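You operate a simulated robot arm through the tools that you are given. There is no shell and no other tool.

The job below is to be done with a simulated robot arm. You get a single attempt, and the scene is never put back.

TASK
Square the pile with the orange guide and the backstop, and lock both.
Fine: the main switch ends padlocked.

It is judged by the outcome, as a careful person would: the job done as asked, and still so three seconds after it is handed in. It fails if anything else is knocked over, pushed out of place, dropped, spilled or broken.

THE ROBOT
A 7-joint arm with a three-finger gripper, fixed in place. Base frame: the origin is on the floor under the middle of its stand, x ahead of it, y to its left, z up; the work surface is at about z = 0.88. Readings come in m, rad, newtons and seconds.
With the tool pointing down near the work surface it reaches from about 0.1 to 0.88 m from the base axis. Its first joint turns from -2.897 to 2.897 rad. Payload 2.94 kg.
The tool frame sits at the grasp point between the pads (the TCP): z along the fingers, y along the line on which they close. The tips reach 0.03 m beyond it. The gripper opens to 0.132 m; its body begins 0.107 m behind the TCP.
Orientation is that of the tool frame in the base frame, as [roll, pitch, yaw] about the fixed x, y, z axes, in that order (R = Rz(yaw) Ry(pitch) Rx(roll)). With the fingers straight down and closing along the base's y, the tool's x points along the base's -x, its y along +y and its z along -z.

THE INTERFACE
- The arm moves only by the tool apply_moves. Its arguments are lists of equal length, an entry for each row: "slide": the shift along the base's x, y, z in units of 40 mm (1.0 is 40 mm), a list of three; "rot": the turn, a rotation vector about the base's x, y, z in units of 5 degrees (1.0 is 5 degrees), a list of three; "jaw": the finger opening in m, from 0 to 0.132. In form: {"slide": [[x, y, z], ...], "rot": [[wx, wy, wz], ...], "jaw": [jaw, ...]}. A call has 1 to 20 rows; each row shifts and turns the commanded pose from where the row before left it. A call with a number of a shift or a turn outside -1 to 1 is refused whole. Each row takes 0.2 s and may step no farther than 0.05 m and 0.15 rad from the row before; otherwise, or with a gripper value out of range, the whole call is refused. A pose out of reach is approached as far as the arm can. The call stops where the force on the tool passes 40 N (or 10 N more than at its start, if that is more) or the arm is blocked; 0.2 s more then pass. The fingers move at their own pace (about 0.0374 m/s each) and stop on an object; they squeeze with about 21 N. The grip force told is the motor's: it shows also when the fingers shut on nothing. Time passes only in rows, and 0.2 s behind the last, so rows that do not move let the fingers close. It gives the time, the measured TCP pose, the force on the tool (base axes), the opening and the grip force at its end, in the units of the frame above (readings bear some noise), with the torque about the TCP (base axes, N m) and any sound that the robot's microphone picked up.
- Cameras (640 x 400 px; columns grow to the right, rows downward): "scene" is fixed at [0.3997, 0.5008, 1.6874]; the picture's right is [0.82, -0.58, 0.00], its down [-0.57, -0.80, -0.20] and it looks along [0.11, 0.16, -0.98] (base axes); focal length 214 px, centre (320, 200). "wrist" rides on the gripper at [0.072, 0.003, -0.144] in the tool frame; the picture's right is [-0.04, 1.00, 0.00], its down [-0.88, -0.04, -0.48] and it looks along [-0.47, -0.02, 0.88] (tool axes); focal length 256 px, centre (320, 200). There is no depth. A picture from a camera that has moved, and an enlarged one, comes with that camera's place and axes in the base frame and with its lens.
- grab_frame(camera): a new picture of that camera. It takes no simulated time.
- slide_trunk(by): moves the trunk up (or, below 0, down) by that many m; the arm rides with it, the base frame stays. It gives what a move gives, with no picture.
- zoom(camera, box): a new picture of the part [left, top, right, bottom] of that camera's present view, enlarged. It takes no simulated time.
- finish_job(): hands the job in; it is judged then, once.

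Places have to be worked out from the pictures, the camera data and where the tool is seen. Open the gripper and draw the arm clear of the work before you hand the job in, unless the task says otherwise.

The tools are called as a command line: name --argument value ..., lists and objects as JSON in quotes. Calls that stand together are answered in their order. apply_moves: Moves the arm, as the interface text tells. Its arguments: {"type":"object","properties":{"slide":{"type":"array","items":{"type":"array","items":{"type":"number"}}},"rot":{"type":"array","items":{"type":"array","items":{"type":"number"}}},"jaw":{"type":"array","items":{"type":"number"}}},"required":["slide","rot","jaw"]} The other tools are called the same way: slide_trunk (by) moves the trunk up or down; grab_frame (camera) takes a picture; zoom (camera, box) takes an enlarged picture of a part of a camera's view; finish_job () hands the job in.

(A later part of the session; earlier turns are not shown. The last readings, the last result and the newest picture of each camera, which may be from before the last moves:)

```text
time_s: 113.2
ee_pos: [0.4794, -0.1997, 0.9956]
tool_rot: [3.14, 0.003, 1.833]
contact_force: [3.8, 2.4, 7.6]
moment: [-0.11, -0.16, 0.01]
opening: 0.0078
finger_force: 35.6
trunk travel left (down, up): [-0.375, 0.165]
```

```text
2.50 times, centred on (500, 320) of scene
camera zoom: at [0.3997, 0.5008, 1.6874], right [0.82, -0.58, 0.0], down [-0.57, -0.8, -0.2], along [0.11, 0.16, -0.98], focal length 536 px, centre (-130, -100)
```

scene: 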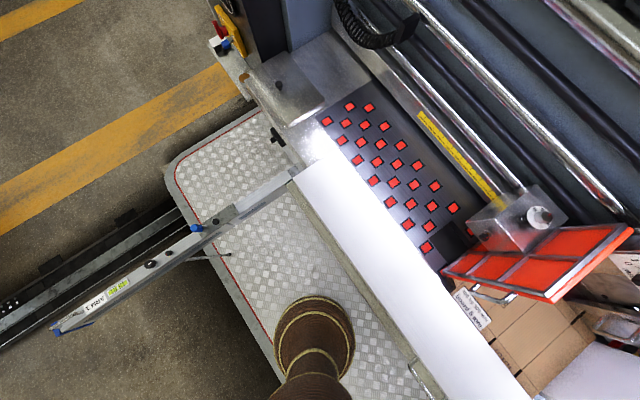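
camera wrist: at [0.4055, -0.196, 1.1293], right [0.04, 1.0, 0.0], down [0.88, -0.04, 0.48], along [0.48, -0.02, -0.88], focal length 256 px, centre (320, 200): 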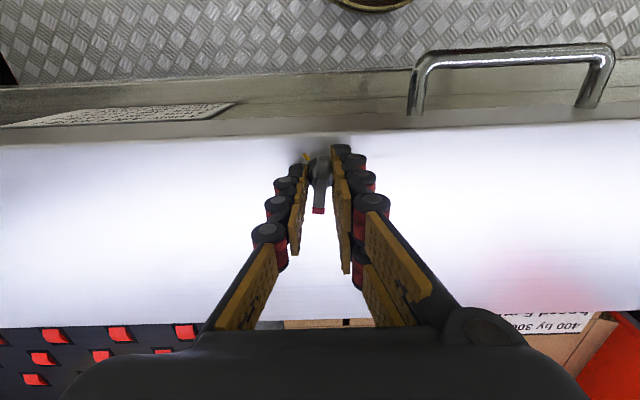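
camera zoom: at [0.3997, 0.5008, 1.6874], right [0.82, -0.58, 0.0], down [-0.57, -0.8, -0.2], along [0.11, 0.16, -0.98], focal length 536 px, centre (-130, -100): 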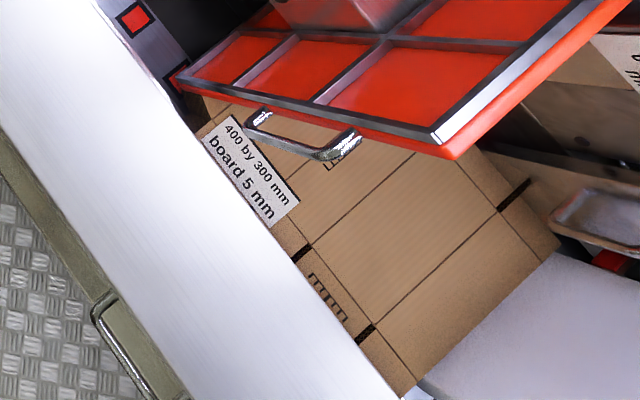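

75° done, backstop still in place. I continue another 40°.

apply_moves --slide '[[0, 0, 0], [0, 0, 0], [0, 0, 0], [0, 0, 0], [0, 0, 0], [0, 0, 0], [0, 0, 0], [0, 0, 0], [0, 0, 0]]' --rot '[[0, 0, -1], [0, 0, -1], [0, 0, -1], [0, 0, -1], [0, 0, -1], [0, 0, -1], [0, 0, -1], [0, 0, -1], [0, 0, 0]]' --jaw '[0, 0, 0, 0, 0, 0, 0, 0, 0]'

zoom --camera "wrist" --box '[260, 120, 380, 220]'

```text
time_s: 115.2
ee_pos: [0.4794, -0.1993, 0.996]
tool_rot: [3.141, 0.001, 1.134]
contact_force: [10.0, -0.6, 5.9]
moment: [-0.02, -0.26, -0.03]
opening: 0.0077
finger_force: 36.1
trunk travel left (down, up): [-0.375, 0.165]
```

```text
4.00 times, centred on (320, 170) of wrist
camera zoom: at [0.5127, -0.1336, 1.1411], right [0.89, -0.46, 0.0], down [-0.41, -0.78, 0.48], along [-0.22, -0.42, -0.88], focal length 1024 px, centre (320, 320)
```

zoom: 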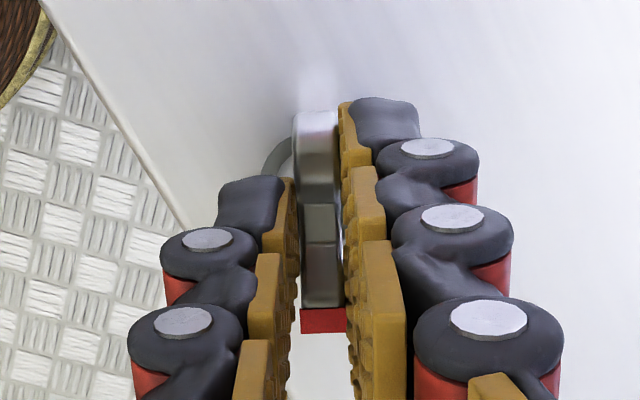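

115° done; I relieve the 10 N sideways load (shift 1 mm +x) and finish the last 20°.

apply_moves --slide '[[0.03, 0, 0], [0, 0, 0], [0, 0, 0], [0, 0, 0], [0, 0, 0]]' --rot '[[0, 0, 0], [0, 0, -1], [0, 0, -1], [0, 0, -1], [0, 0, 0]]' --jaw '[0, 0, 0, 0, 0]'

zoom --camera "wrist" --box '[260, 120, 380, 220]'

```text
time_s: 116.3
ee_pos: [0.4805, -0.2002, 0.9972]
tool_rot: [-3.139, 0.001, 0.872]
contact_force: [4.3, -6.4, 3.1]
moment: [-0.4, 0.07, -0.04]
opening: 0.0078
finger_force: 35.2
trunk travel left (down, up): [-0.375, 0.165]
```

```text
4.00 times, centred on (320, 170) of wrist
camera zoom: at [0.5285, -0.1448, 1.1411], right [0.74, -0.68, 0.0], down [-0.59, -0.65, 0.48], along [-0.32, -0.35, -0.88], focal length 1024 px, centre (320, 320)
```

zoom: 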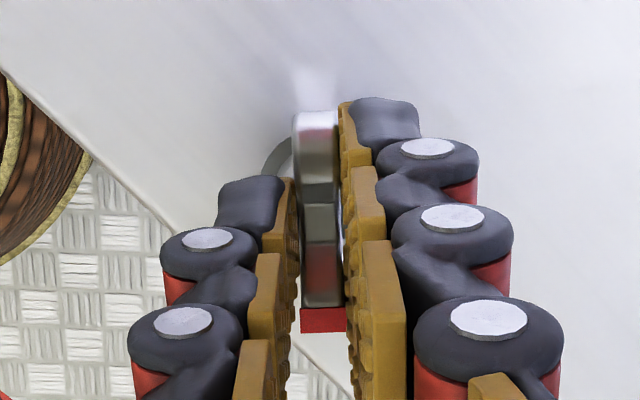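

130° so far. I add 5° and look at the torque for a stop.

apply_moves --slide '[[0, 0, 0], [0, 0, 0]]' --rot '[[0, 0, -1], [0, 0, 0]]' --jaw '[0, 0]'

grab_frame --camera "wrist"

```text
time_s: 117.0
ee_pos: [0.4818, -0.1999, 0.9969]
tool_rot: [-3.14, 0.001, 0.786]
contact_force: [3.5, -6.5, 1.1]
moment: [-0.35, 0.08, 0.06]
opening: 0.0077
finger_force: 36.4
trunk travel left (down, up): [-0.375, 0.165]
```

```text
taken
camera wrist: at [0.533, -0.1493, 1.1411], right [0.68, -0.74, 0.0], down [-0.65, -0.59, 0.48], along [-0.35, -0.32, -0.88], focal length 256 px, centre (320, 200)
```

wrist: 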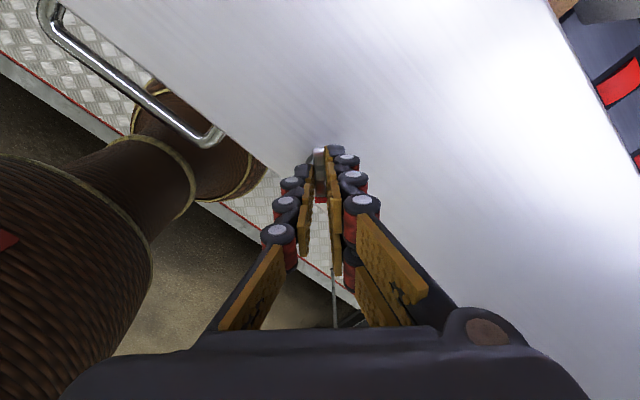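

The turn is at 135° by the hand; I open, rise 8 cm and look at the wing relative to the yellow mark.

apply_moves --slide '[[0, 0, 0], [0, 0, 0], [0, 0, 0], [0, 0, 0.4], [0, 0, 0.8], [0, 0, 0.8], [0, 0, 0]]' --rot '[[0, 0, 0], [0, 0, 0], [0, 0, 0], [0, 0, 0], [0, 0, 0], [0, 0, 0], [0, 0, 0]]' --jaw '[0.02, 0.035, 0.05, 0.06, 0.07, 0.08, 0.09]'

grab_frame --camera "wrist"

zoom --camera "wrist" --box '[290, 100, 350, 160]'

```text
time_s: 118.5
ee_pos: [0.4816, -0.1998, 1.0753]
tool_rot: [-3.139, 0.002, 0.788]
contact_force: [-0.4, -1.3, 0.6]
moment: [-0.02, -0.02, -0.02]
opening: 0.0901
finger_force: 0.1
trunk travel left (down, up): [-0.375, 0.165]
```

```text
taken
camera wrist: at [0.5335, -0.1492, 1.2204], right [0.68, -0.74, 0.0], down [-0.65, -0.59, 0.48], along [-0.35, -0.32, -0.88], focal length 256 px, centre (320, 200)
```

wrist: 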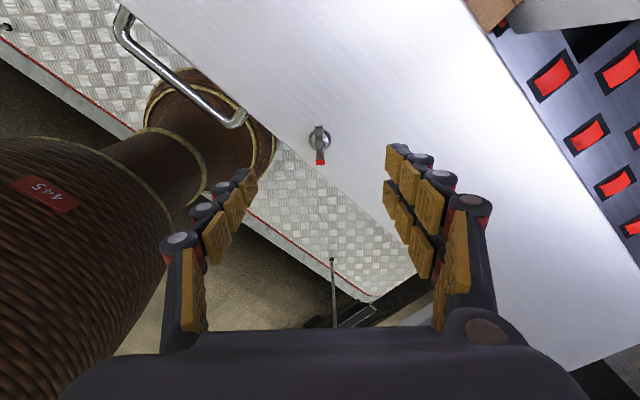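

```text
6.67 times, centred on (320, 130) of wrist
camera zoom: at [0.5335, -0.1492, 1.2204], right [0.68, -0.74, 0.0], down [-0.65, -0.59, 0.48], along [-0.35, -0.32, -0.88], focal length 1707 px, centre (320, 667)
```

zoom: 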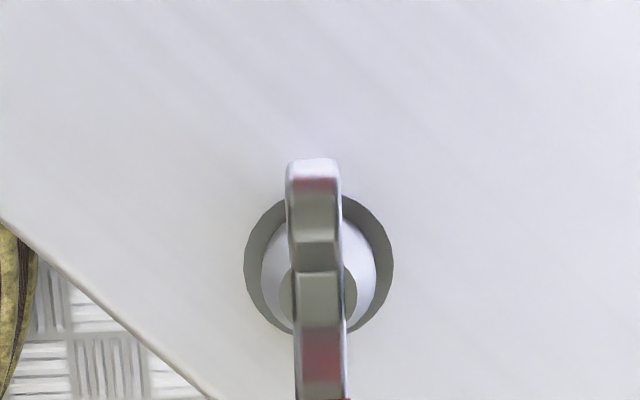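

The yellow mark is now covered by the red lobe, i.e. red on yellow – locked position. I rise over the pile to check its fit against both guides and the backstop before locking the orange guide.

apply_moves --slide '[[0, 0.2, 1], [0, 0.2, 1], [0, 0.2, 1], [0, 0.2, 1], [0, 0.2, 1], [0, 0.2, 1], [0, 0.2, 1], [0, 0.2, 1], [0, 0.5, 1], [0, 0.5, 0], [0, 0.5, 0], [0, 0.5, 0], [0, 0, 0]]' --rot '[[0, 0, 1], [0, 0, 1], [0, 0, 1], [0, 0, 1], [0, 0, 1], [0, 0, 1], [0, 0, 1], [0, 0, 1], [0, 0, 1], [0, 0, 0], [0, 0, 0], [0, 0, 0], [0, 0, 0]]' --jaw '[0.1, 0.12, 0.13, 0.13, 0.13, 0.13, 0.13, 0.13, 0.13, 0.13, 0.13, 0.13, 0.13]'

grab_frame --camera "wrist"

zoom --camera "scene" --box '[400, 240, 640, 400]'

```text
time_s: 121.3
ee_pos: [0.4798, -0.0561, 1.4373]
tool_rot: [-3.139, 0.003, 1.57]
contact_force: [-0.5, 0.3, -0.7]
moment: [0.01, -0.02, -0.02]
opening: 0.1301
finger_force: 0.1
trunk travel left (down, up): [-0.375, 0.165]
```

```text
taken
camera wrist: at [0.4824, 0.0176, 1.5815], right [1.0, -0.04, 0.0], down [-0.04, -0.88, 0.48], along [-0.02, -0.48, -0.88], focal length 256 px, centre (320, 200)
```

wrist: 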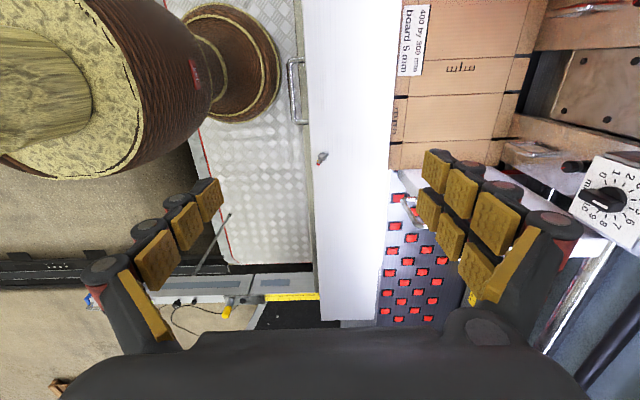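

```text
2.50 times, centred on (520, 320) of scene
camera zoom: at [0.3997, 0.5008, 1.6874], right [0.82, -0.58, 0.0], down [-0.57, -0.8, -0.2], along [0.11, 0.16, -0.98], focal length 536 px, centre (-180, -100)
```

zoom: 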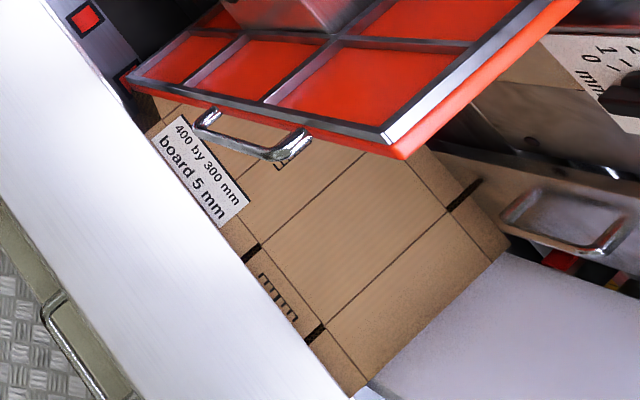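

zoom --camera "wrist" --box '[300, 140, 340, 175]'

zoom --camera "wrist" --box '[370, 0, 570, 200]'

```text
11.43 times, centred on (320, 158) of wrist
camera zoom: at [0.4824, 0.0176, 1.5815], right [1.0, -0.04, 0.0], down [-0.04, -0.88, 0.48], along [-0.02, -0.48, -0.88], focal length 2926 px, centre (320, 686)
```

zoom: 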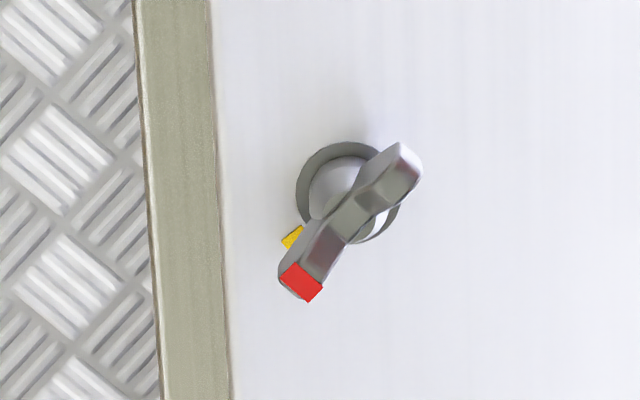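

```text
2.00 times, centred on (470, 100) of wrist
camera zoom: at [0.4824, 0.0176, 1.5815], right [1.0, -0.04, 0.0], down [-0.04, -0.88, 0.48], along [-0.02, -0.48, -0.88], focal length 512 px, centre (20, 400)
```

zoom: 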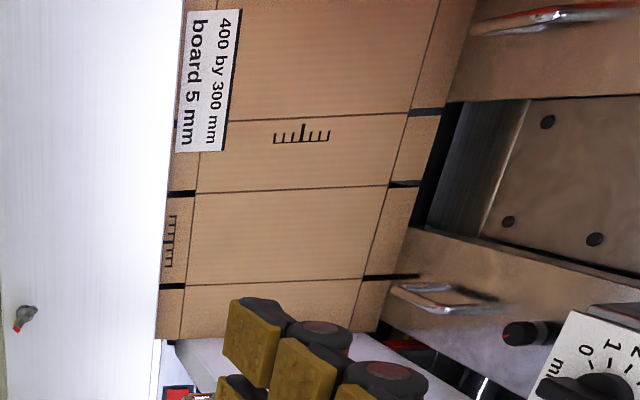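

The red lobe sits close to the yellow index but my triangulation puts it about 7° short (red at −134°, mark at −142°). I go back to the wing to finish the turn until it meets its stop.

apply_moves --slide '[[0, -0.4, -0.8], [0, -0.4, -0.8], [0, -0.4, -0.8], [0, -0.4, -0.8], [0, -0.4, -0.8], [0, -0.4, -0.8], [0, -0.4, -0.8], [0, -0.4, -0.8], [0, -0.4, -0.8], [0.03, 0, -0.8], [0, 0, -0.8], [0, 0, -0.8], [0, 0, 0], [0, 0, 0]]' --rot '[[0, 0, -1], [0, 0, -1], [0, 0, -1], [0, 0, -1], [0, 0, -1], [0, 0, -1], [0, 0, -1], [0, 0, -1], [0, 0, -1], [0, 0, 0], [0, 0, 0], [0, 0, 0], [0, 0, 0], [0, 0, 0]]' --jaw '[0.11, 0.1, 0.09, 0.08, 0.07, 0.06, 0.05, 0.04, 0.04, 0.04, 0.04, 0.04, 0.04, 0.04]'

zoom --camera "wrist" --box '[260, 100, 380, 200]'

```text
time_s: 124.3
ee_pos: [0.4813, -0.2003, 1.0519]
tool_rot: [-3.14, 0.0, 0.787]
contact_force: [0.2, 0.5, -0.5]
moment: [0.03, 0.0, -0.02]
opening: 0.04
finger_force: 0.1
trunk travel left (down, up): [-0.375, 0.165]
```

```text
4.00 times, centred on (320, 150) of wrist
camera zoom: at [0.5343, -0.1495, 1.1973], right [0.68, -0.74, 0.0], down [-0.65, -0.59, 0.48], along [-0.35, -0.32, -0.88], focal length 1024 px, centre (320, 400)
```

zoom: 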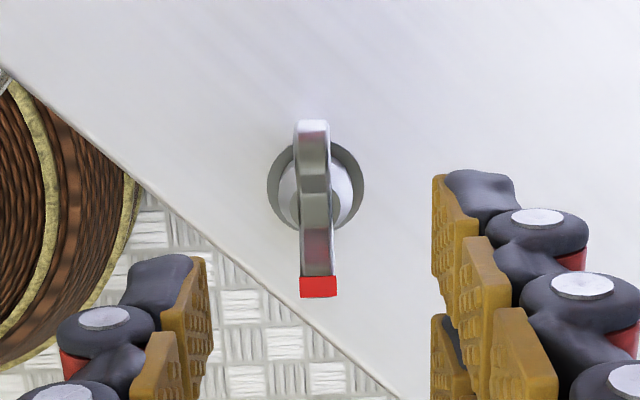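

Centred again. I lower to the earlier grip height, close, and turn in 5° steps reading the torque.

apply_moves --slide '[[0, 0, -0.5], [0, 0, -0.5], [0, 0, -0.4], [0, 0, 0], [0, 0, 0], [0, 0, 0], [0, 0, 0], [0, 0, 0], [0, 0, 0]]' --rot '[[0, 0, 0], [0, 0, 0], [0, 0, 0], [0, 0, 0], [0, 0, 0], [0, 0, 0], [0, 0, 0], [0, 0, 0], [0, 0, 0]]' --jaw '[0.04, 0.04, 0.04, 0.03, 0.02, 0.01, 0, 0, 0]'

apply_moves --slide '[[0, 0, 0], [0, 0, 0]]' --rot '[[0, 0, -1], [0, 0, 0]]' --jaw '[0, 0]'

zoom --camera "wrist" --box '[260, 120, 380, 220]'

```text
time_s: 126.3
ee_pos: [0.4797, -0.1993, 0.9954]
tool_rot: [-3.14, 0.003, 0.786]
contact_force: [-5.8, 5.4, -3.1]
moment: [0.07, 0.16, 0.0]
opening: 0.0078
finger_force: 35.9
trunk travel left (down, up): [-0.375, 0.165]
```

```text
time_s: 127.0
ee_pos: [0.4821, -0.1996, 0.9951]
tool_rot: [-3.14, 0.0, 0.698]
contact_force: [-2.9, 7.7, -6.7]
moment: [0.17, 0.09, 0.06]
opening: 0.0078
finger_force: 35.8
trunk travel left (down, up): [-0.375, 0.165]
```

```text
4.00 times, centred on (320, 170) of wrist
camera zoom: at [0.5377, -0.1537, 1.1397], right [0.61, -0.79, 0.0], down [-0.7, -0.54, 0.48], along [-0.38, -0.29, -0.88], focal length 1024 px, centre (320, 320)
```

zoom: 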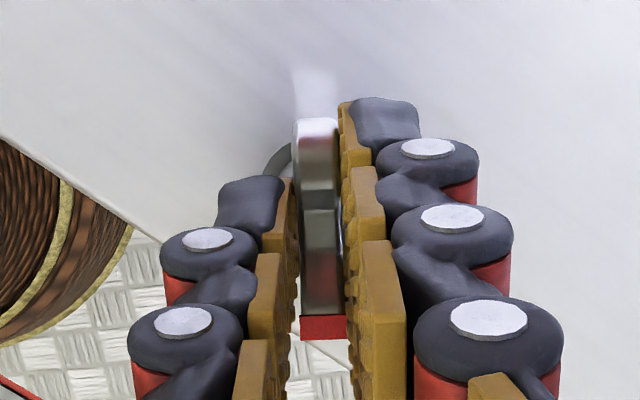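

apply_moves --slide '[[0, 0, 0], [0, 0, 0]]' --rot '[[0, 0, -0.6], [0, 0, 0]]' --jaw '[0, 0]'

apply_moves --slide '[[0, 0, 0], [0, 0, 0]]' --rot '[[0, 0, -0.6], [0, 0, 0]]' --jaw '[0, 0]'

```text
time_s: 127.5
ee_pos: [0.4814, -0.1992, 0.9952]
tool_rot: [-3.14, 0.003, 0.646]
contact_force: [-4.3, 6.8, -8.9]
moment: [0.39, -0.17, -0.01]
opening: 0.0078
finger_force: 36.1
trunk travel left (down, up): [-0.375, 0.165]
```

```text
time_s: 128.2
ee_pos: [0.4823, -0.1992, 0.9954]
tool_rot: [-3.138, 0.004, 0.592]
contact_force: [-4.6, 6.1, -16.4]
moment: [0.49, -0.46, 0.04]
opening: 0.0076
finger_force: 35.1
trunk travel left (down, up): [-0.375, 0.165]
```

Now at 146° by the hand with no clear stop. I release, rise, and inspect the wing against the mark from a different angle.

apply_moves --slide '[[0, 0, 0], [0, 0, 0], [0, 0, 0], [0, 0, 0.4], [0, 0, 0.8], [0, 0, 0.8], [0, 0, 0.8], [0, 0, 0.8], [0, 0, 0.8], [0, 0, 0.8], [0, 0, 0.8], [0, 0, 0]]' --rot '[[0, 0, 0], [0, 0, 0], [0, 0, 0], [0, 0, 0], [0, 0, 1], [0, 0, 1], [0, 0, 1], [0, 0, 1], [0, 0, 1], [0, 0, 1], [0, 0, 1], [0, 0, 0]]' --jaw '[0.02, 0.035, 0.05, 0.06, 0.07, 0.08, 0.1, 0.12, 0.13, 0.13, 0.13, 0.13]'

zoom --camera "wrist" --box '[280, 80, 360, 180]'

grab_frame --camera "wrist"

```text
time_s: 130.8
ee_pos: [0.4815, -0.202, 1.2359]
tool_rot: [-3.139, 0.001, 1.207]
contact_force: [0.0, -0.6, 0.1]
moment: [-0.01, -0.03, -0.01]
opening: 0.1298
finger_force: 0.1
trunk travel left (down, up): [-0.375, 0.165]
```

```text
4.00 times, centred on (320, 130) of wrist
camera zoom: at [0.5095, -0.1327, 1.3807], right [0.92, -0.4, 0.0], down [-0.35, -0.81, 0.48], along [-0.19, -0.44, -0.88], focal length 1024 px, centre (320, 480)
```

zoom: 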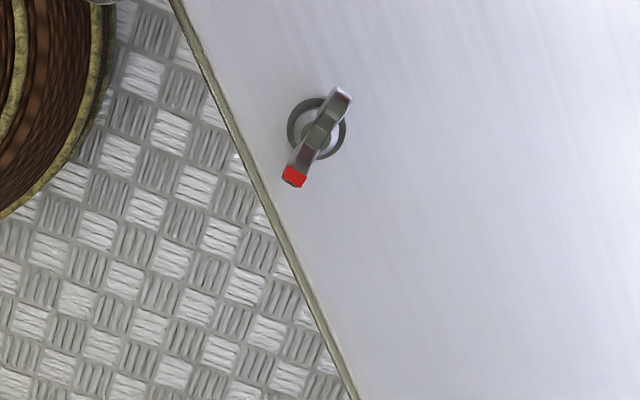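

```text
taken
camera wrist: at [0.5095, -0.1327, 1.3807], right [0.92, -0.4, 0.0], down [-0.35, -0.81, 0.48], along [-0.19, -0.44, -0.88], focal length 256 px, centre (320, 200)
```

wrist: 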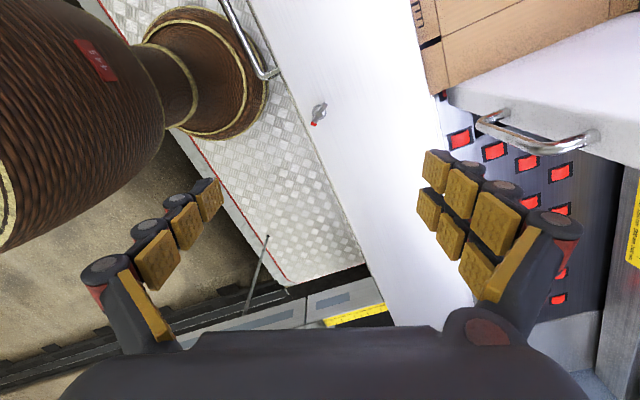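

By measurement the red lobe is now at −143°, on the yellow mark. The backstop lock is set; now I rise and move over toward the orange guide to check its contact with the pile.

apply_moves --slide '[[0, 0.5, 0.9], [0, 0.5, 0.9], [0, 0.7, 0.9], [0, 0.7, 0.9], [0, 0.8, 0.9], [0, 0.9, 0.6], [0, 0.9, 0], [0, 0.9, 0], [0, 0.9, 0], [0, 0.9, 0], [0, 0.5, 0], [0, 0, 0], [0, 0, 0], [0, 0, 0], [0, 0, 0], [0, 0, 0]]' --rot '[[0, 0, 1], [0, 0, 1], [0, 0, 1], [0, 0, 1], [0, 0, 1], [0, 0, 1], [0, 0, 1], [0, 0, 1], [0, 0, 1], [0, 0, 1], [0, 0, 1], [0, 0, 1], [0, 0, 1], [0, 0, 1], [0, 0, 1], [0, 0, 0]]' --jaw '[0.13, 0.13, 0.13, 0.13, 0.13, 0.13, 0.13, 0.13, 0.13, 0.13, 0.13, 0.13, 0.13, 0.13, 0.13, 0.13]'

grab_frame --camera "wrist"

```text
time_s: 134.2
ee_pos: [0.4807, 0.1281, 1.4401]
tool_rot: [-3.14, 0.001, 2.517]
contact_force: [-0.1, 0.1, 1.2]
moment: [-0.01, 0.01, 0.01]
opening: 0.1301
finger_force: 0.0
trunk travel left (down, up): [-0.375, 0.165]
```

```text
taken
camera wrist: at [0.4238, 0.1753, 1.585], right [0.62, 0.78, 0.0], down [0.69, -0.54, 0.48], along [0.37, -0.3, -0.88], focal length 256 px, centre (320, 200)
```

wrist: 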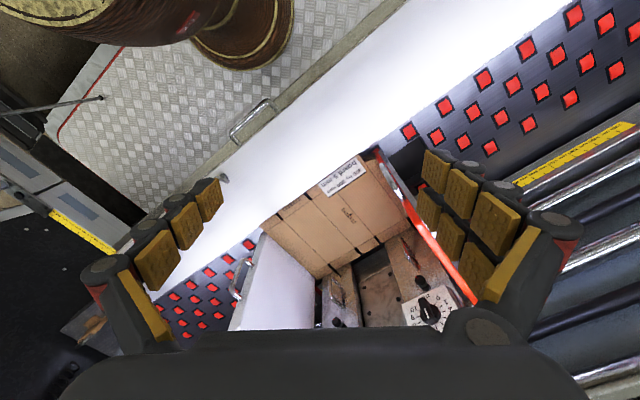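

zoom --camera "wrist" --box '[240, 130, 440, 290]'

zoom --camera "wrist" --box '[340, 140, 440, 220]'

zoom --camera "wrist" --box '[210, 165, 240, 190]'

```text
2.50 times, centred on (340, 210) of wrist
camera zoom: at [0.4238, 0.1753, 1.585], right [0.62, 0.78, 0.0], down [0.69, -0.54, 0.48], along [0.37, -0.3, -0.88], focal length 640 px, centre (270, 175)
```

zoom: 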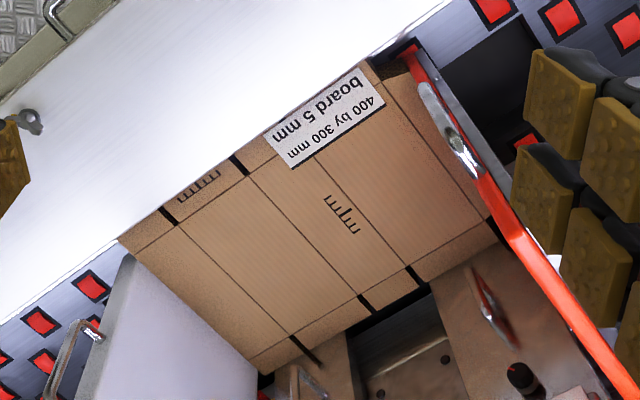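

```text
5.00 times, centred on (390, 180) of wrist
camera zoom: at [0.4238, 0.1753, 1.585], right [0.62, 0.78, 0.0], down [0.69, -0.54, 0.48], along [0.37, -0.3, -0.88], focal length 1280 px, centre (-30, 300)
```

zoom: 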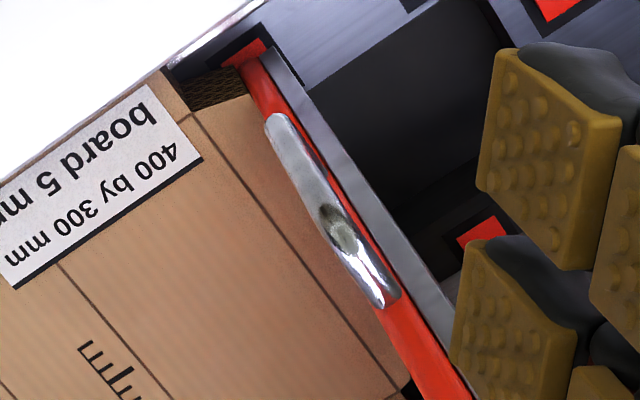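

```text
16.00 times, centred on (225, 178) of wrist
camera zoom: at [0.4238, 0.1753, 1.585], right [0.62, 0.78, 0.0], down [0.69, -0.54, 0.48], along [0.37, -0.3, -0.88], focal length 4096 px, centre (1840, 560)
```

zoom: 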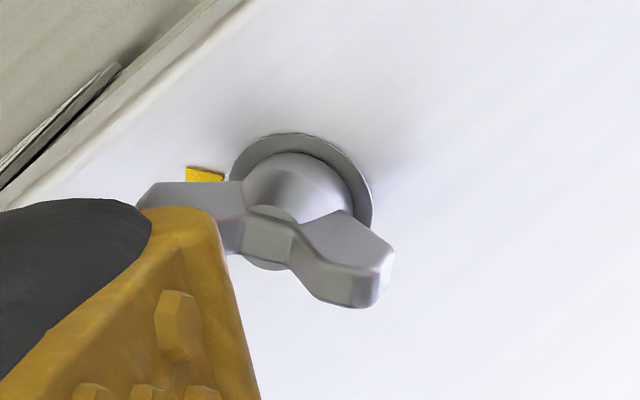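

Pile, backstop and both guides look square and snug. Next is the orange guide's lock knob: I rotate the hand to roll ≈ −55° (so the camera will clear the guide's handle) and then tip it horizontal at a safe height.

apply_moves --slide '[[0, 0.16, 0], [0, 0.16, 0], [0, 0.16, 0], [0, 0.16, 0], [0, 0.16, 0], [0, 0.16, 0], [0, 0.16, 0], [0, 0.16, 0], [0, 0.16, 0], [0, 0.16, 0], [0, 0.16, 0], [0, 0.16, 0], [0, 0.16, 0], [0, 0.16, 0], [0, 0.16, 0], [0, 0.16, 0], [0, 0.16, 0], [0, 0.16, 0], [0, 0, 0]]' --rot '[[0, 0, 1], [0, 0, 1], [0, 0, 1], [0, 0, 1], [0, 0, 1], [0, 0, 1], [0, 0, 1], [0, 0, 1], [0, 0, 1], [0, 0, 1], [0, 0, 1], [0, 0, 1], [0, 0, 1], [0, 0, 1], [0, 0, 1], [0, 0, 1], [0, 0, 1], [0, 0, 1], [0, 0, 0]]' --jaw '[0.13, 0.13, 0.13, 0.13, 0.13, 0.13, 0.13, 0.13, 0.13, 0.13, 0.13, 0.13, 0.13, 0.12, 0.1, 0.08, 0.06, 0.05, 0.05]'

apply_moves --slide '[[0, 0, 0], [0, 0, 0], [0, 0, 0], [0, 0, 0], [0, 0, 0], [0, 0, 0], [0, 0, 0], [0, 0, 0], [0, 0, 0], [0, 0, 0], [0, 0, 0], [0, 0, 0], [0, 0, 0], [0, 0, 0], [0, 0, 0], [0, 0, 0], [0, 0, 0], [0, 0, 0], [0, 0, 0]]' --rot '[[0, -1, 0], [0, -1, 0], [0, -1, 0], [0, -1, 0], [0, -1, 0], [0, -1, 0], [0, -1, 0], [0, -1, 0], [0, -1, 0], [0, -1, 0], [0, -1, 0], [0, -1, 0], [0, -1, 0], [0, -1, 0], [0, -1, 0], [0, -1, 0], [0, -1, 0], [0, -1, 0], [0, 0, 0]]' --jaw '[0.05, 0.05, 0.05, 0.05, 0.05, 0.05, 0.05, 0.05, 0.05, 0.05, 0.05, 0.05, 0.05, 0.05, 0.05, 0.05, 0.05, 0.05, 0.05]'

grab_frame --camera "wrist"

```text
time_s: 138.2
ee_pos: [0.4813, 0.244, 1.4404]
tool_rot: [-3.14, 0.001, -2.197]
contact_force: [-0.2, -0.2, -1.0]
moment: [-0.04, -0.01, 0.03]
opening: 0.0501
finger_force: 0.0
trunk travel left (down, up): [-0.375, 0.165]
```

```text
time_s: 142.2
ee_pos: [0.4824, 0.2436, 1.4402]
tool_rot: [-1.567, 0.629, -1.568]
contact_force: [-0.2, 0.0, -0.4]
moment: [0.01, 0.0, 0.02]
opening: 0.0499
finger_force: 0.1
trunk travel left (down, up): [-0.375, 0.165]
```

```text
taken
camera wrist: at [0.3372, 0.1882, 1.3963], right [0.0, 0.62, -0.78], down [-0.48, 0.69, 0.55], along [0.88, 0.37, 0.3], focal length 256 px, centre (320, 200)
```

wrist: 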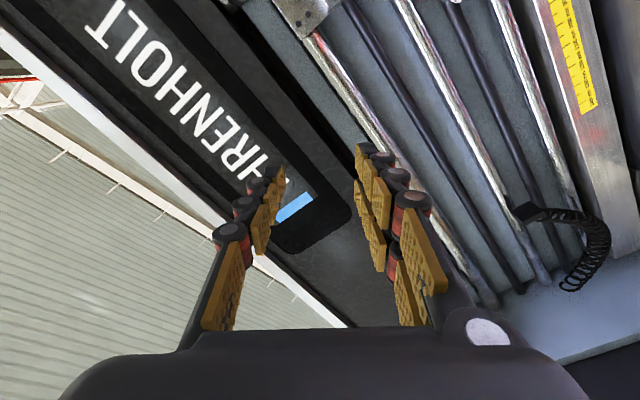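

zoom --camera "scene" --box '[440, 180, 580, 290]'

zoom --camera "scene" --box '[470, 210, 520, 250]'

```text
3.64 times, centred on (510, 235) of scene
camera zoom: at [0.3997, 0.5008, 1.6874], right [0.82, -0.58, 0.0], down [-0.57, -0.8, -0.2], along [0.11, 0.16, -0.98], focal length 780 px, centre (-371, 73)
```

zoom: 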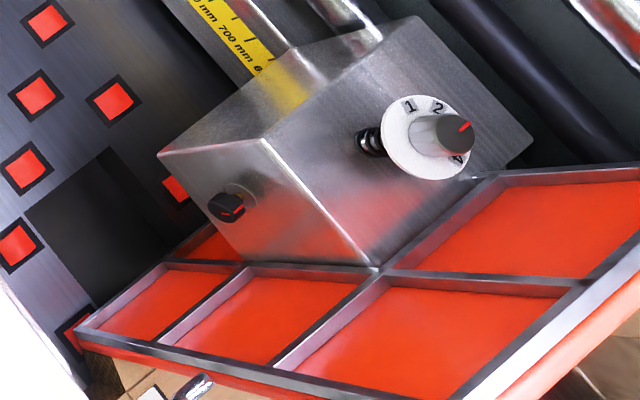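

```text
10.00 times, centred on (495, 230) of scene
camera zoom: at [0.3997, 0.5008, 1.6874], right [0.82, -0.58, 0.0], down [-0.57, -0.8, -0.2], along [0.11, 0.16, -0.98], focal length 2145 px, centre (-1430, -100)
```

zoom: 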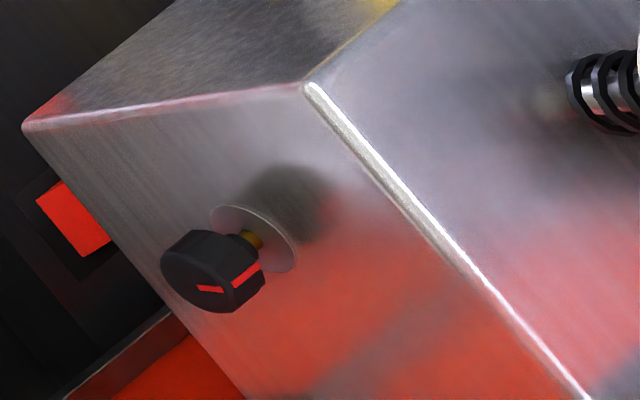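

The scene view fixes the knob: axis at y≈0.243, z≈1.067, front at x≈0.785, carriage face at x≈0.807, diameter ≈20 mm. I lower in front of it at x≈0.48 first.

apply_moves --slide '[[0, 0, -0.93], [0, 0, -0.93], [0, 0, -0.93], [0, 0, -0.93], [0, 0, -0.93], [0, 0, -0.93], [0, 0, -0.93], [0, 0, -0.93], [0, 0, -0.93], [0, 0, -0.93], [0, 0, 0]]' --rot '[[0, 0, 0], [0, 0, 0], [0, 0, 0], [0, 0, 0], [0, 0, 0], [0, 0, 0], [0, 0, 0], [0, 0, 0], [0, 0, 0], [0, 0, 0], [0, 0, 0]]' --jaw '[0.05, 0.05, 0.05, 0.05, 0.05, 0.05, 0.05, 0.05, 0.05, 0.05, 0.05]'

grab_frame --camera "wrist"

grab_frame --camera "scene"

```text
time_s: 144.6
ee_pos: [0.48, 0.2438, 1.0673]
tool_rot: [-1.57, 0.626, -1.569]
contact_force: [-0.2, -0.6, 0.0]
moment: [-0.02, -0.01, -0.04]
opening: 0.0499
finger_force: 0.1
trunk travel left (down, up): [-0.375, 0.165]
```

```text
taken
camera wrist: at [0.336, 0.189, 1.0237], right [0.0, 0.62, -0.78], down [-0.48, 0.69, 0.55], along [0.88, 0.37, 0.3], focal length 256 px, centre (320, 200)
```

wrist: 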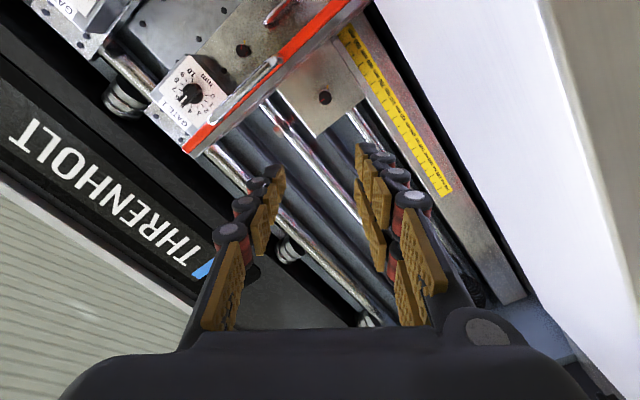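

```text
taken
```

scene: 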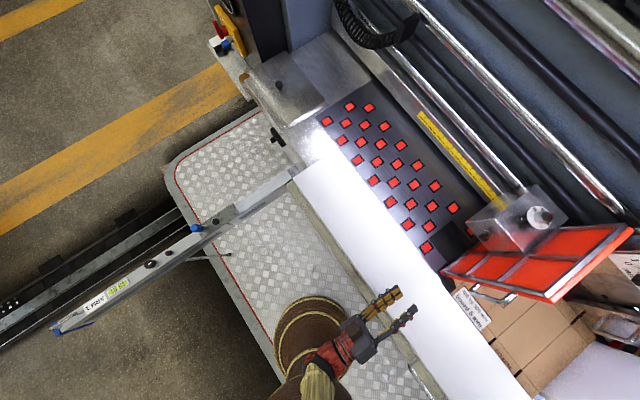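

zoom --camera "wrist" --box '[290, 70, 370, 120]'

```text
8.00 times, centred on (330, 95) of wrist
camera zoom: at [0.336, 0.189, 1.0237], right [0.0, 0.62, -0.78], down [-0.48, 0.69, 0.55], along [0.88, 0.37, 0.3], focal length 2048 px, centre (240, 1040)
```

zoom: 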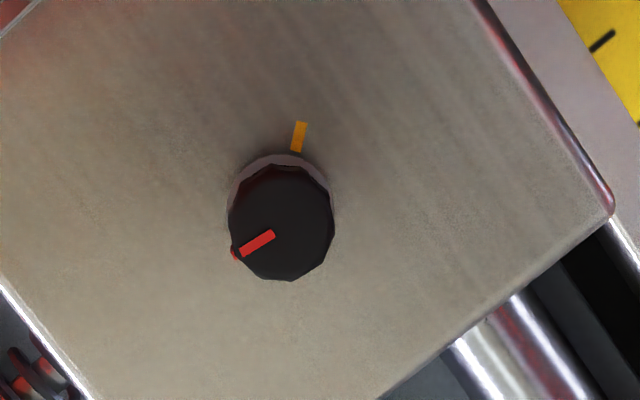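

Excellent view: red points up (≈7° past 12 o'clock), yellow index at ≈142° clockwise, so 135° to turn – same as the wing. Refined knob axis: y≈0.235, z≈1.049; I correct and move forward to x≈0.70 for another check.

apply_moves --slide '[[0.3, -0.22, -0.45], [0.9, 0, 0], [0.9, 0, 0], [0.9, 0, 0], [0.9, 0, 0], [0.9, 0, 0], [0.6, 0, 0], [0, 0, 0]]' --rot '[[0, 0, 0], [0, 0, 0], [0, 0, 0], [0, 0, 0], [0, 0, 0], [0, 0, 0], [0, 0, 0], [0, 0, 0]]' --jaw '[0.05, 0.05, 0.05, 0.05, 0.05, 0.05, 0.05, 0.05]'

grab_frame --camera "wrist"

zoom --camera "scene" --box '[400, 180, 560, 300]'

```text
time_s: 146.3
ee_pos: [0.6974, 0.233, 1.0512]
tool_rot: [-1.569, 0.627, -1.569]
contact_force: [0.4, 0.0, 0.5]
moment: [-0.04, -0.03, 0.02]
opening: 0.05
finger_force: 0.1
trunk travel left (down, up): [-0.375, 0.165]
```

```text
taken
camera wrist: at [0.5533, 0.1787, 1.0064], right [0.0, 0.62, -0.78], down [-0.48, 0.69, 0.55], along [0.88, 0.37, 0.3], focal length 256 px, centre (320, 200)
```

wrist: 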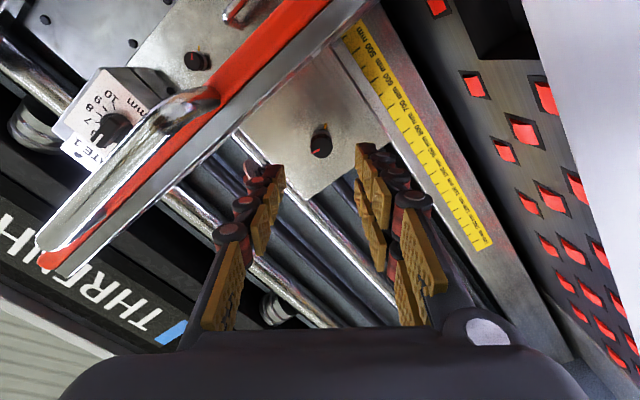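

```text
3.33 times, centred on (480, 240) of scene
camera zoom: at [0.3997, 0.5008, 1.6874], right [0.82, -0.58, 0.0], down [-0.57, -0.8, -0.2], along [0.11, 0.16, -0.98], focal length 715 px, centre (-213, 67)
```

zoom: 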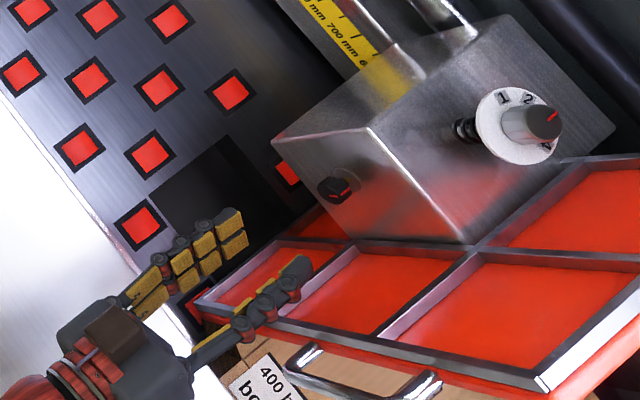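

zoom --camera "wrist" --box '[280, 110, 360, 170]'

```text
6.67 times, centred on (320, 140) of wrist
camera zoom: at [0.5533, 0.1787, 1.0064], right [0.0, 0.62, -0.78], down [-0.48, 0.69, 0.55], along [0.88, 0.37, 0.3], focal length 1707 px, centre (320, 600)
```

zoom: 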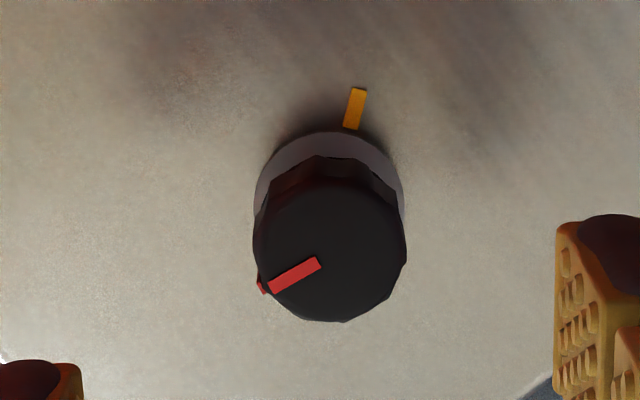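

Stereo from the two views gives the knob front at (0.792, 0.2355, 1.051), 22 mm diameter. I advance to TCP x≈0.777 so the fingertips surround the knob, stopping short of the carriage face.

apply_moves --slide '[[0.4, 0.06, 0], [0.4, 0, 0], [0.4, 0, 0], [0.4, 0, 0], [0.35, 0, 0], [0, 0, 0]]' --rot '[[0, 0, 0], [0, 0, 0], [0, 0, 0], [0, 0, 0], [0, 0, 0], [0, 0, 0]]' --jaw '[0.05, 0.05, 0.05, 0.05, 0.05, 0.05]'

grab_frame --camera "wrist"

zoom --camera "scene" --box '[420, 180, 560, 290]'

```text
time_s: 147.8
ee_pos: [0.7767, 0.2369, 1.0503]
tool_rot: [-1.569, 0.625, -1.567]
contact_force: [-0.5, 0.2, -0.5]
moment: [-0.01, 0.0, -0.01]
opening: 0.0499
finger_force: 0.2
trunk travel left (down, up): [-0.375, 0.165]
```

```text
taken
camera wrist: at [0.6315, 0.181, 1.007], right [0.0, 0.62, -0.78], down [-0.48, 0.69, 0.55], along [0.88, 0.37, 0.3], focal length 256 px, centre (320, 200)
```

wrist: 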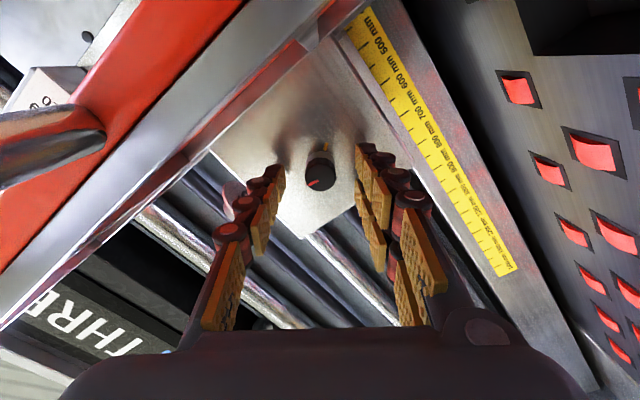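

```text
3.64 times, centred on (490, 235) of scene
camera zoom: at [0.3997, 0.5008, 1.6874], right [0.82, -0.58, 0.0], down [-0.57, -0.8, -0.2], along [0.11, 0.16, -0.98], focal length 780 px, centre (-298, 73)
```

zoom: 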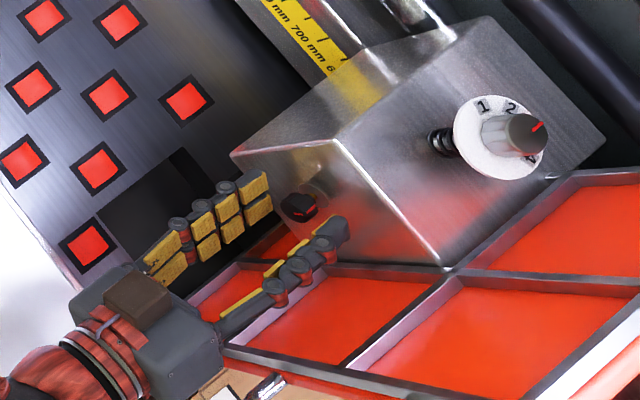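

zoom --camera "wrist" --box '[260, 130, 380, 220]'

```text
4.44 times, centred on (320, 175) of wrist
camera zoom: at [0.6315, 0.181, 1.007], right [0.0, 0.62, -0.78], down [-0.48, 0.69, 0.55], along [0.88, 0.37, 0.3], focal length 1138 px, centre (320, 311)
```

zoom: 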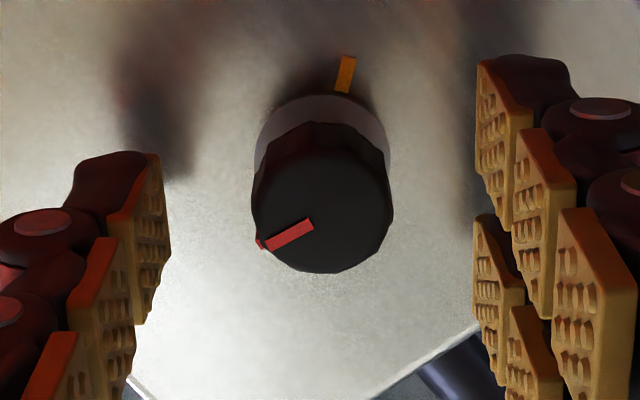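

The knob is centred between the fingertips. I close on it.

apply_moves --slide '[[0, 0, 0], [0, 0, 0], [0, 0, 0], [0, 0, 0], [0, 0, 0], [0, 0, 0]]' --rot '[[0, 0, 0], [0, 0, 0], [0, 0, 0], [0, 0, 0], [0, 0, 0], [0, 0, 0]]' --jaw '[0.04, 0.03, 0.02, 0.01, 0, 0]'

zoom --camera "wrist" --box '[260, 130, 380, 220]'

```text
time_s: 149.2
ee_pos: [0.7762, 0.236, 1.0505]
tool_rot: [-1.569, 0.627, -1.568]
contact_force: [0.6, 0.1, 0.6]
moment: [0.0, 0.08, -0.27]
opening: 0.0206
finger_force: 44.0
trunk travel left (down, up): [-0.375, 0.165]
```

```text
4.44 times, centred on (320, 175) of wrist
camera zoom: at [0.6313, 0.181, 1.0069], right [0.0, 0.62, -0.78], down [-0.48, 0.69, 0.55], along [0.88, 0.37, 0.3], focal length 1138 px, centre (320, 311)
```

zoom: 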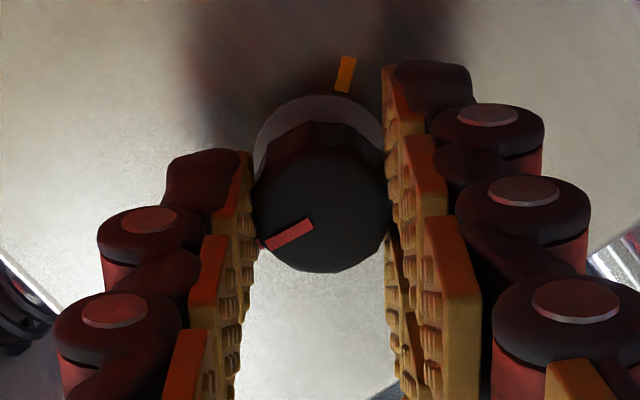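

Gripped at 20.6 mm with almost no side load. I add a slight -y bias (1 mm) to keep the guide against the pile and turn clockwise 20°.

apply_moves --slide '[[0, -0.03, 0], [0, 0, 0], [0, 0, 0], [0, 0, 0], [0, 0, 0]]' --rot '[[0, 0, 0], [1, 0, 0], [1, 0, 0], [1, 0, 0], [1, 0, 0]]' --jaw '[0, 0, 0, 0, 0]'

zoom --camera "wrist" --box '[260, 130, 380, 220]'

```text
time_s: 150.3
ee_pos: [0.7761, 0.2364, 1.0496]
tool_rot: [-1.565, 0.978, -1.568]
contact_force: [0.0, 1.0, 4.0]
moment: [-0.01, 0.12, -0.17]
opening: 0.0204
finger_force: 44.9
trunk travel left (down, up): [-0.375, 0.165]
```

```text
4.44 times, centred on (320, 175) of wrist
camera zoom: at [0.6314, 0.1998, 0.99], right [0.0, 0.85, -0.52], down [-0.48, 0.46, 0.75], along [0.88, 0.25, 0.41], focal length 1138 px, centre (320, 311)
```

zoom: 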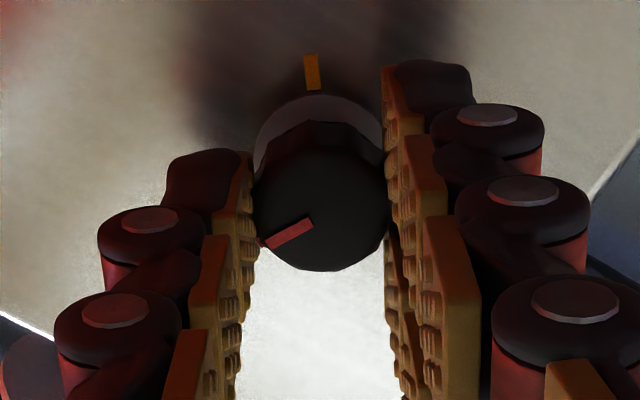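

The knob turns with the hand (the yellow mark moves toward the red). I go on 45° more.

apply_moves --slide '[[0, 0, 0], [0, 0, 0], [0, 0, 0], [0, 0, 0], [0, 0, 0], [0, 0, 0], [0, 0, 0], [0, 0, 0], [0, 0, 0], [0, 0, 0]]' --rot '[[1, 0, 0], [1, 0, 0], [1, 0, 0], [1, 0, 0], [1, 0, 0], [1, 0, 0], [1, 0, 0], [1, 0, 0], [1, 0, 0], [0, 0, 0]]' --jaw '[0, 0, 0, 0, 0, 0, 0, 0, 0, 0]'

zoom --camera "wrist" --box '[260, 130, 380, 220]'

zoom --camera "scene" --box '[420, 180, 560, 290]'

```text
time_s: 152.6
ee_pos: [0.7763, 0.2363, 1.0503]
tool_rot: [1.557, 1.422, 1.556]
contact_force: [-0.7, -2.8, 5.4]
moment: [0.02, -0.29, -0.09]
opening: 0.0203
finger_force: 45.6
trunk travel left (down, up): [-0.375, 0.165]
```

```text
4.44 times, centred on (320, 175) of wrist
camera zoom: at [0.6312, 0.2509, 0.9806], right [0.0, 0.98, 0.19], down [-0.48, -0.17, 0.86], along [0.88, -0.09, 0.47], focal length 1138 px, centre (320, 311)
```

zoom: 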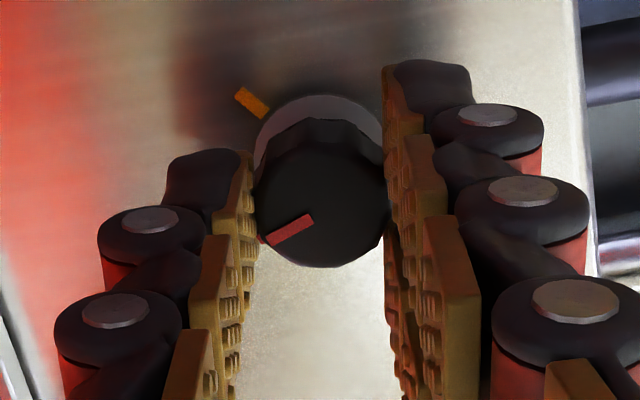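

```text
3.64 times, centred on (490, 235) of scene
camera zoom: at [0.3997, 0.5008, 1.6874], right [0.82, -0.58, 0.0], down [-0.57, -0.8, -0.2], along [0.11, 0.16, -0.98], focal length 780 px, centre (-298, 73)
```

zoom: 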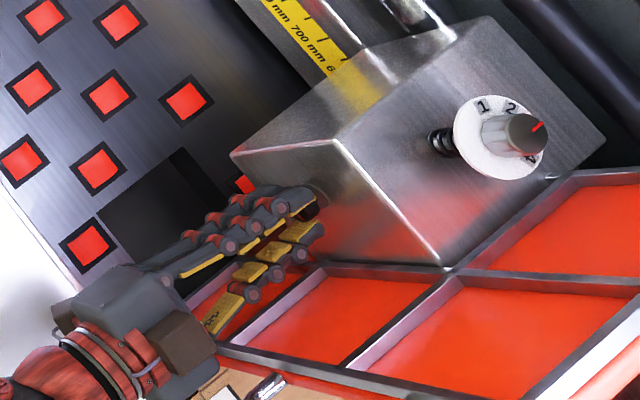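

65° done. I turn 20° more, then open slightly around the knob, rotate back 80° and re-grip for the rest.

apply_moves --slide '[[0, 0, 0], [0, 0, 0], [0, 0, 0], [0, 0, 0], [0, 0, 0]]' --rot '[[1, 0, 0], [1, 0, 0], [1, 0, 0], [1, 0, 0], [0, 0, 0]]' --jaw '[0, 0, 0, 0, 0]'

apply_moves --slide '[[0, 0, 0], [0, 0, 0], [0, 0, 0]]' --rot '[[0, 0, 0], [0, 0, 0], [0, 0, 0]]' --jaw '[0.03, 0.045, 0.045]'

zoom --camera "wrist" --box '[260, 130, 380, 220]'

```text
time_s: 153.8
ee_pos: [0.7762, 0.2362, 1.0504]
tool_rot: [1.553, 1.423, 1.55]
contact_force: [1.9, -2.3, 7.7]
moment: [-0.02, -0.2, -0.13]
opening: 0.0207
finger_force: 44.5
out of reach, approached as far as the arm can: row 1, 2, 3, 4
trunk travel left (down, up): [-0.375, 0.165]
```

```text
time_s: 154.6
ee_pos: [0.7755, 0.2357, 1.05]
tool_rot: [1.565, 1.424, 1.565]
contact_force: [-0.1, 0.7, 1.0]
moment: [0.01, 0.03, 0.0]
opening: 0.0451
finger_force: 0.1
trunk travel left (down, up): [-0.375, 0.165]
```

```text
4.44 times, centred on (320, 175) of wrist
camera zoom: at [0.6311, 0.2512, 0.9796], right [0.0, 0.98, 0.19], down [-0.48, -0.17, 0.86], along [0.88, -0.09, 0.47], focal length 1138 px, centre (320, 311)
```

zoom: 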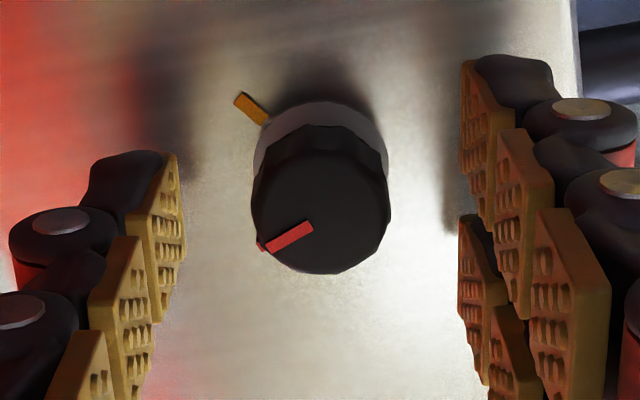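

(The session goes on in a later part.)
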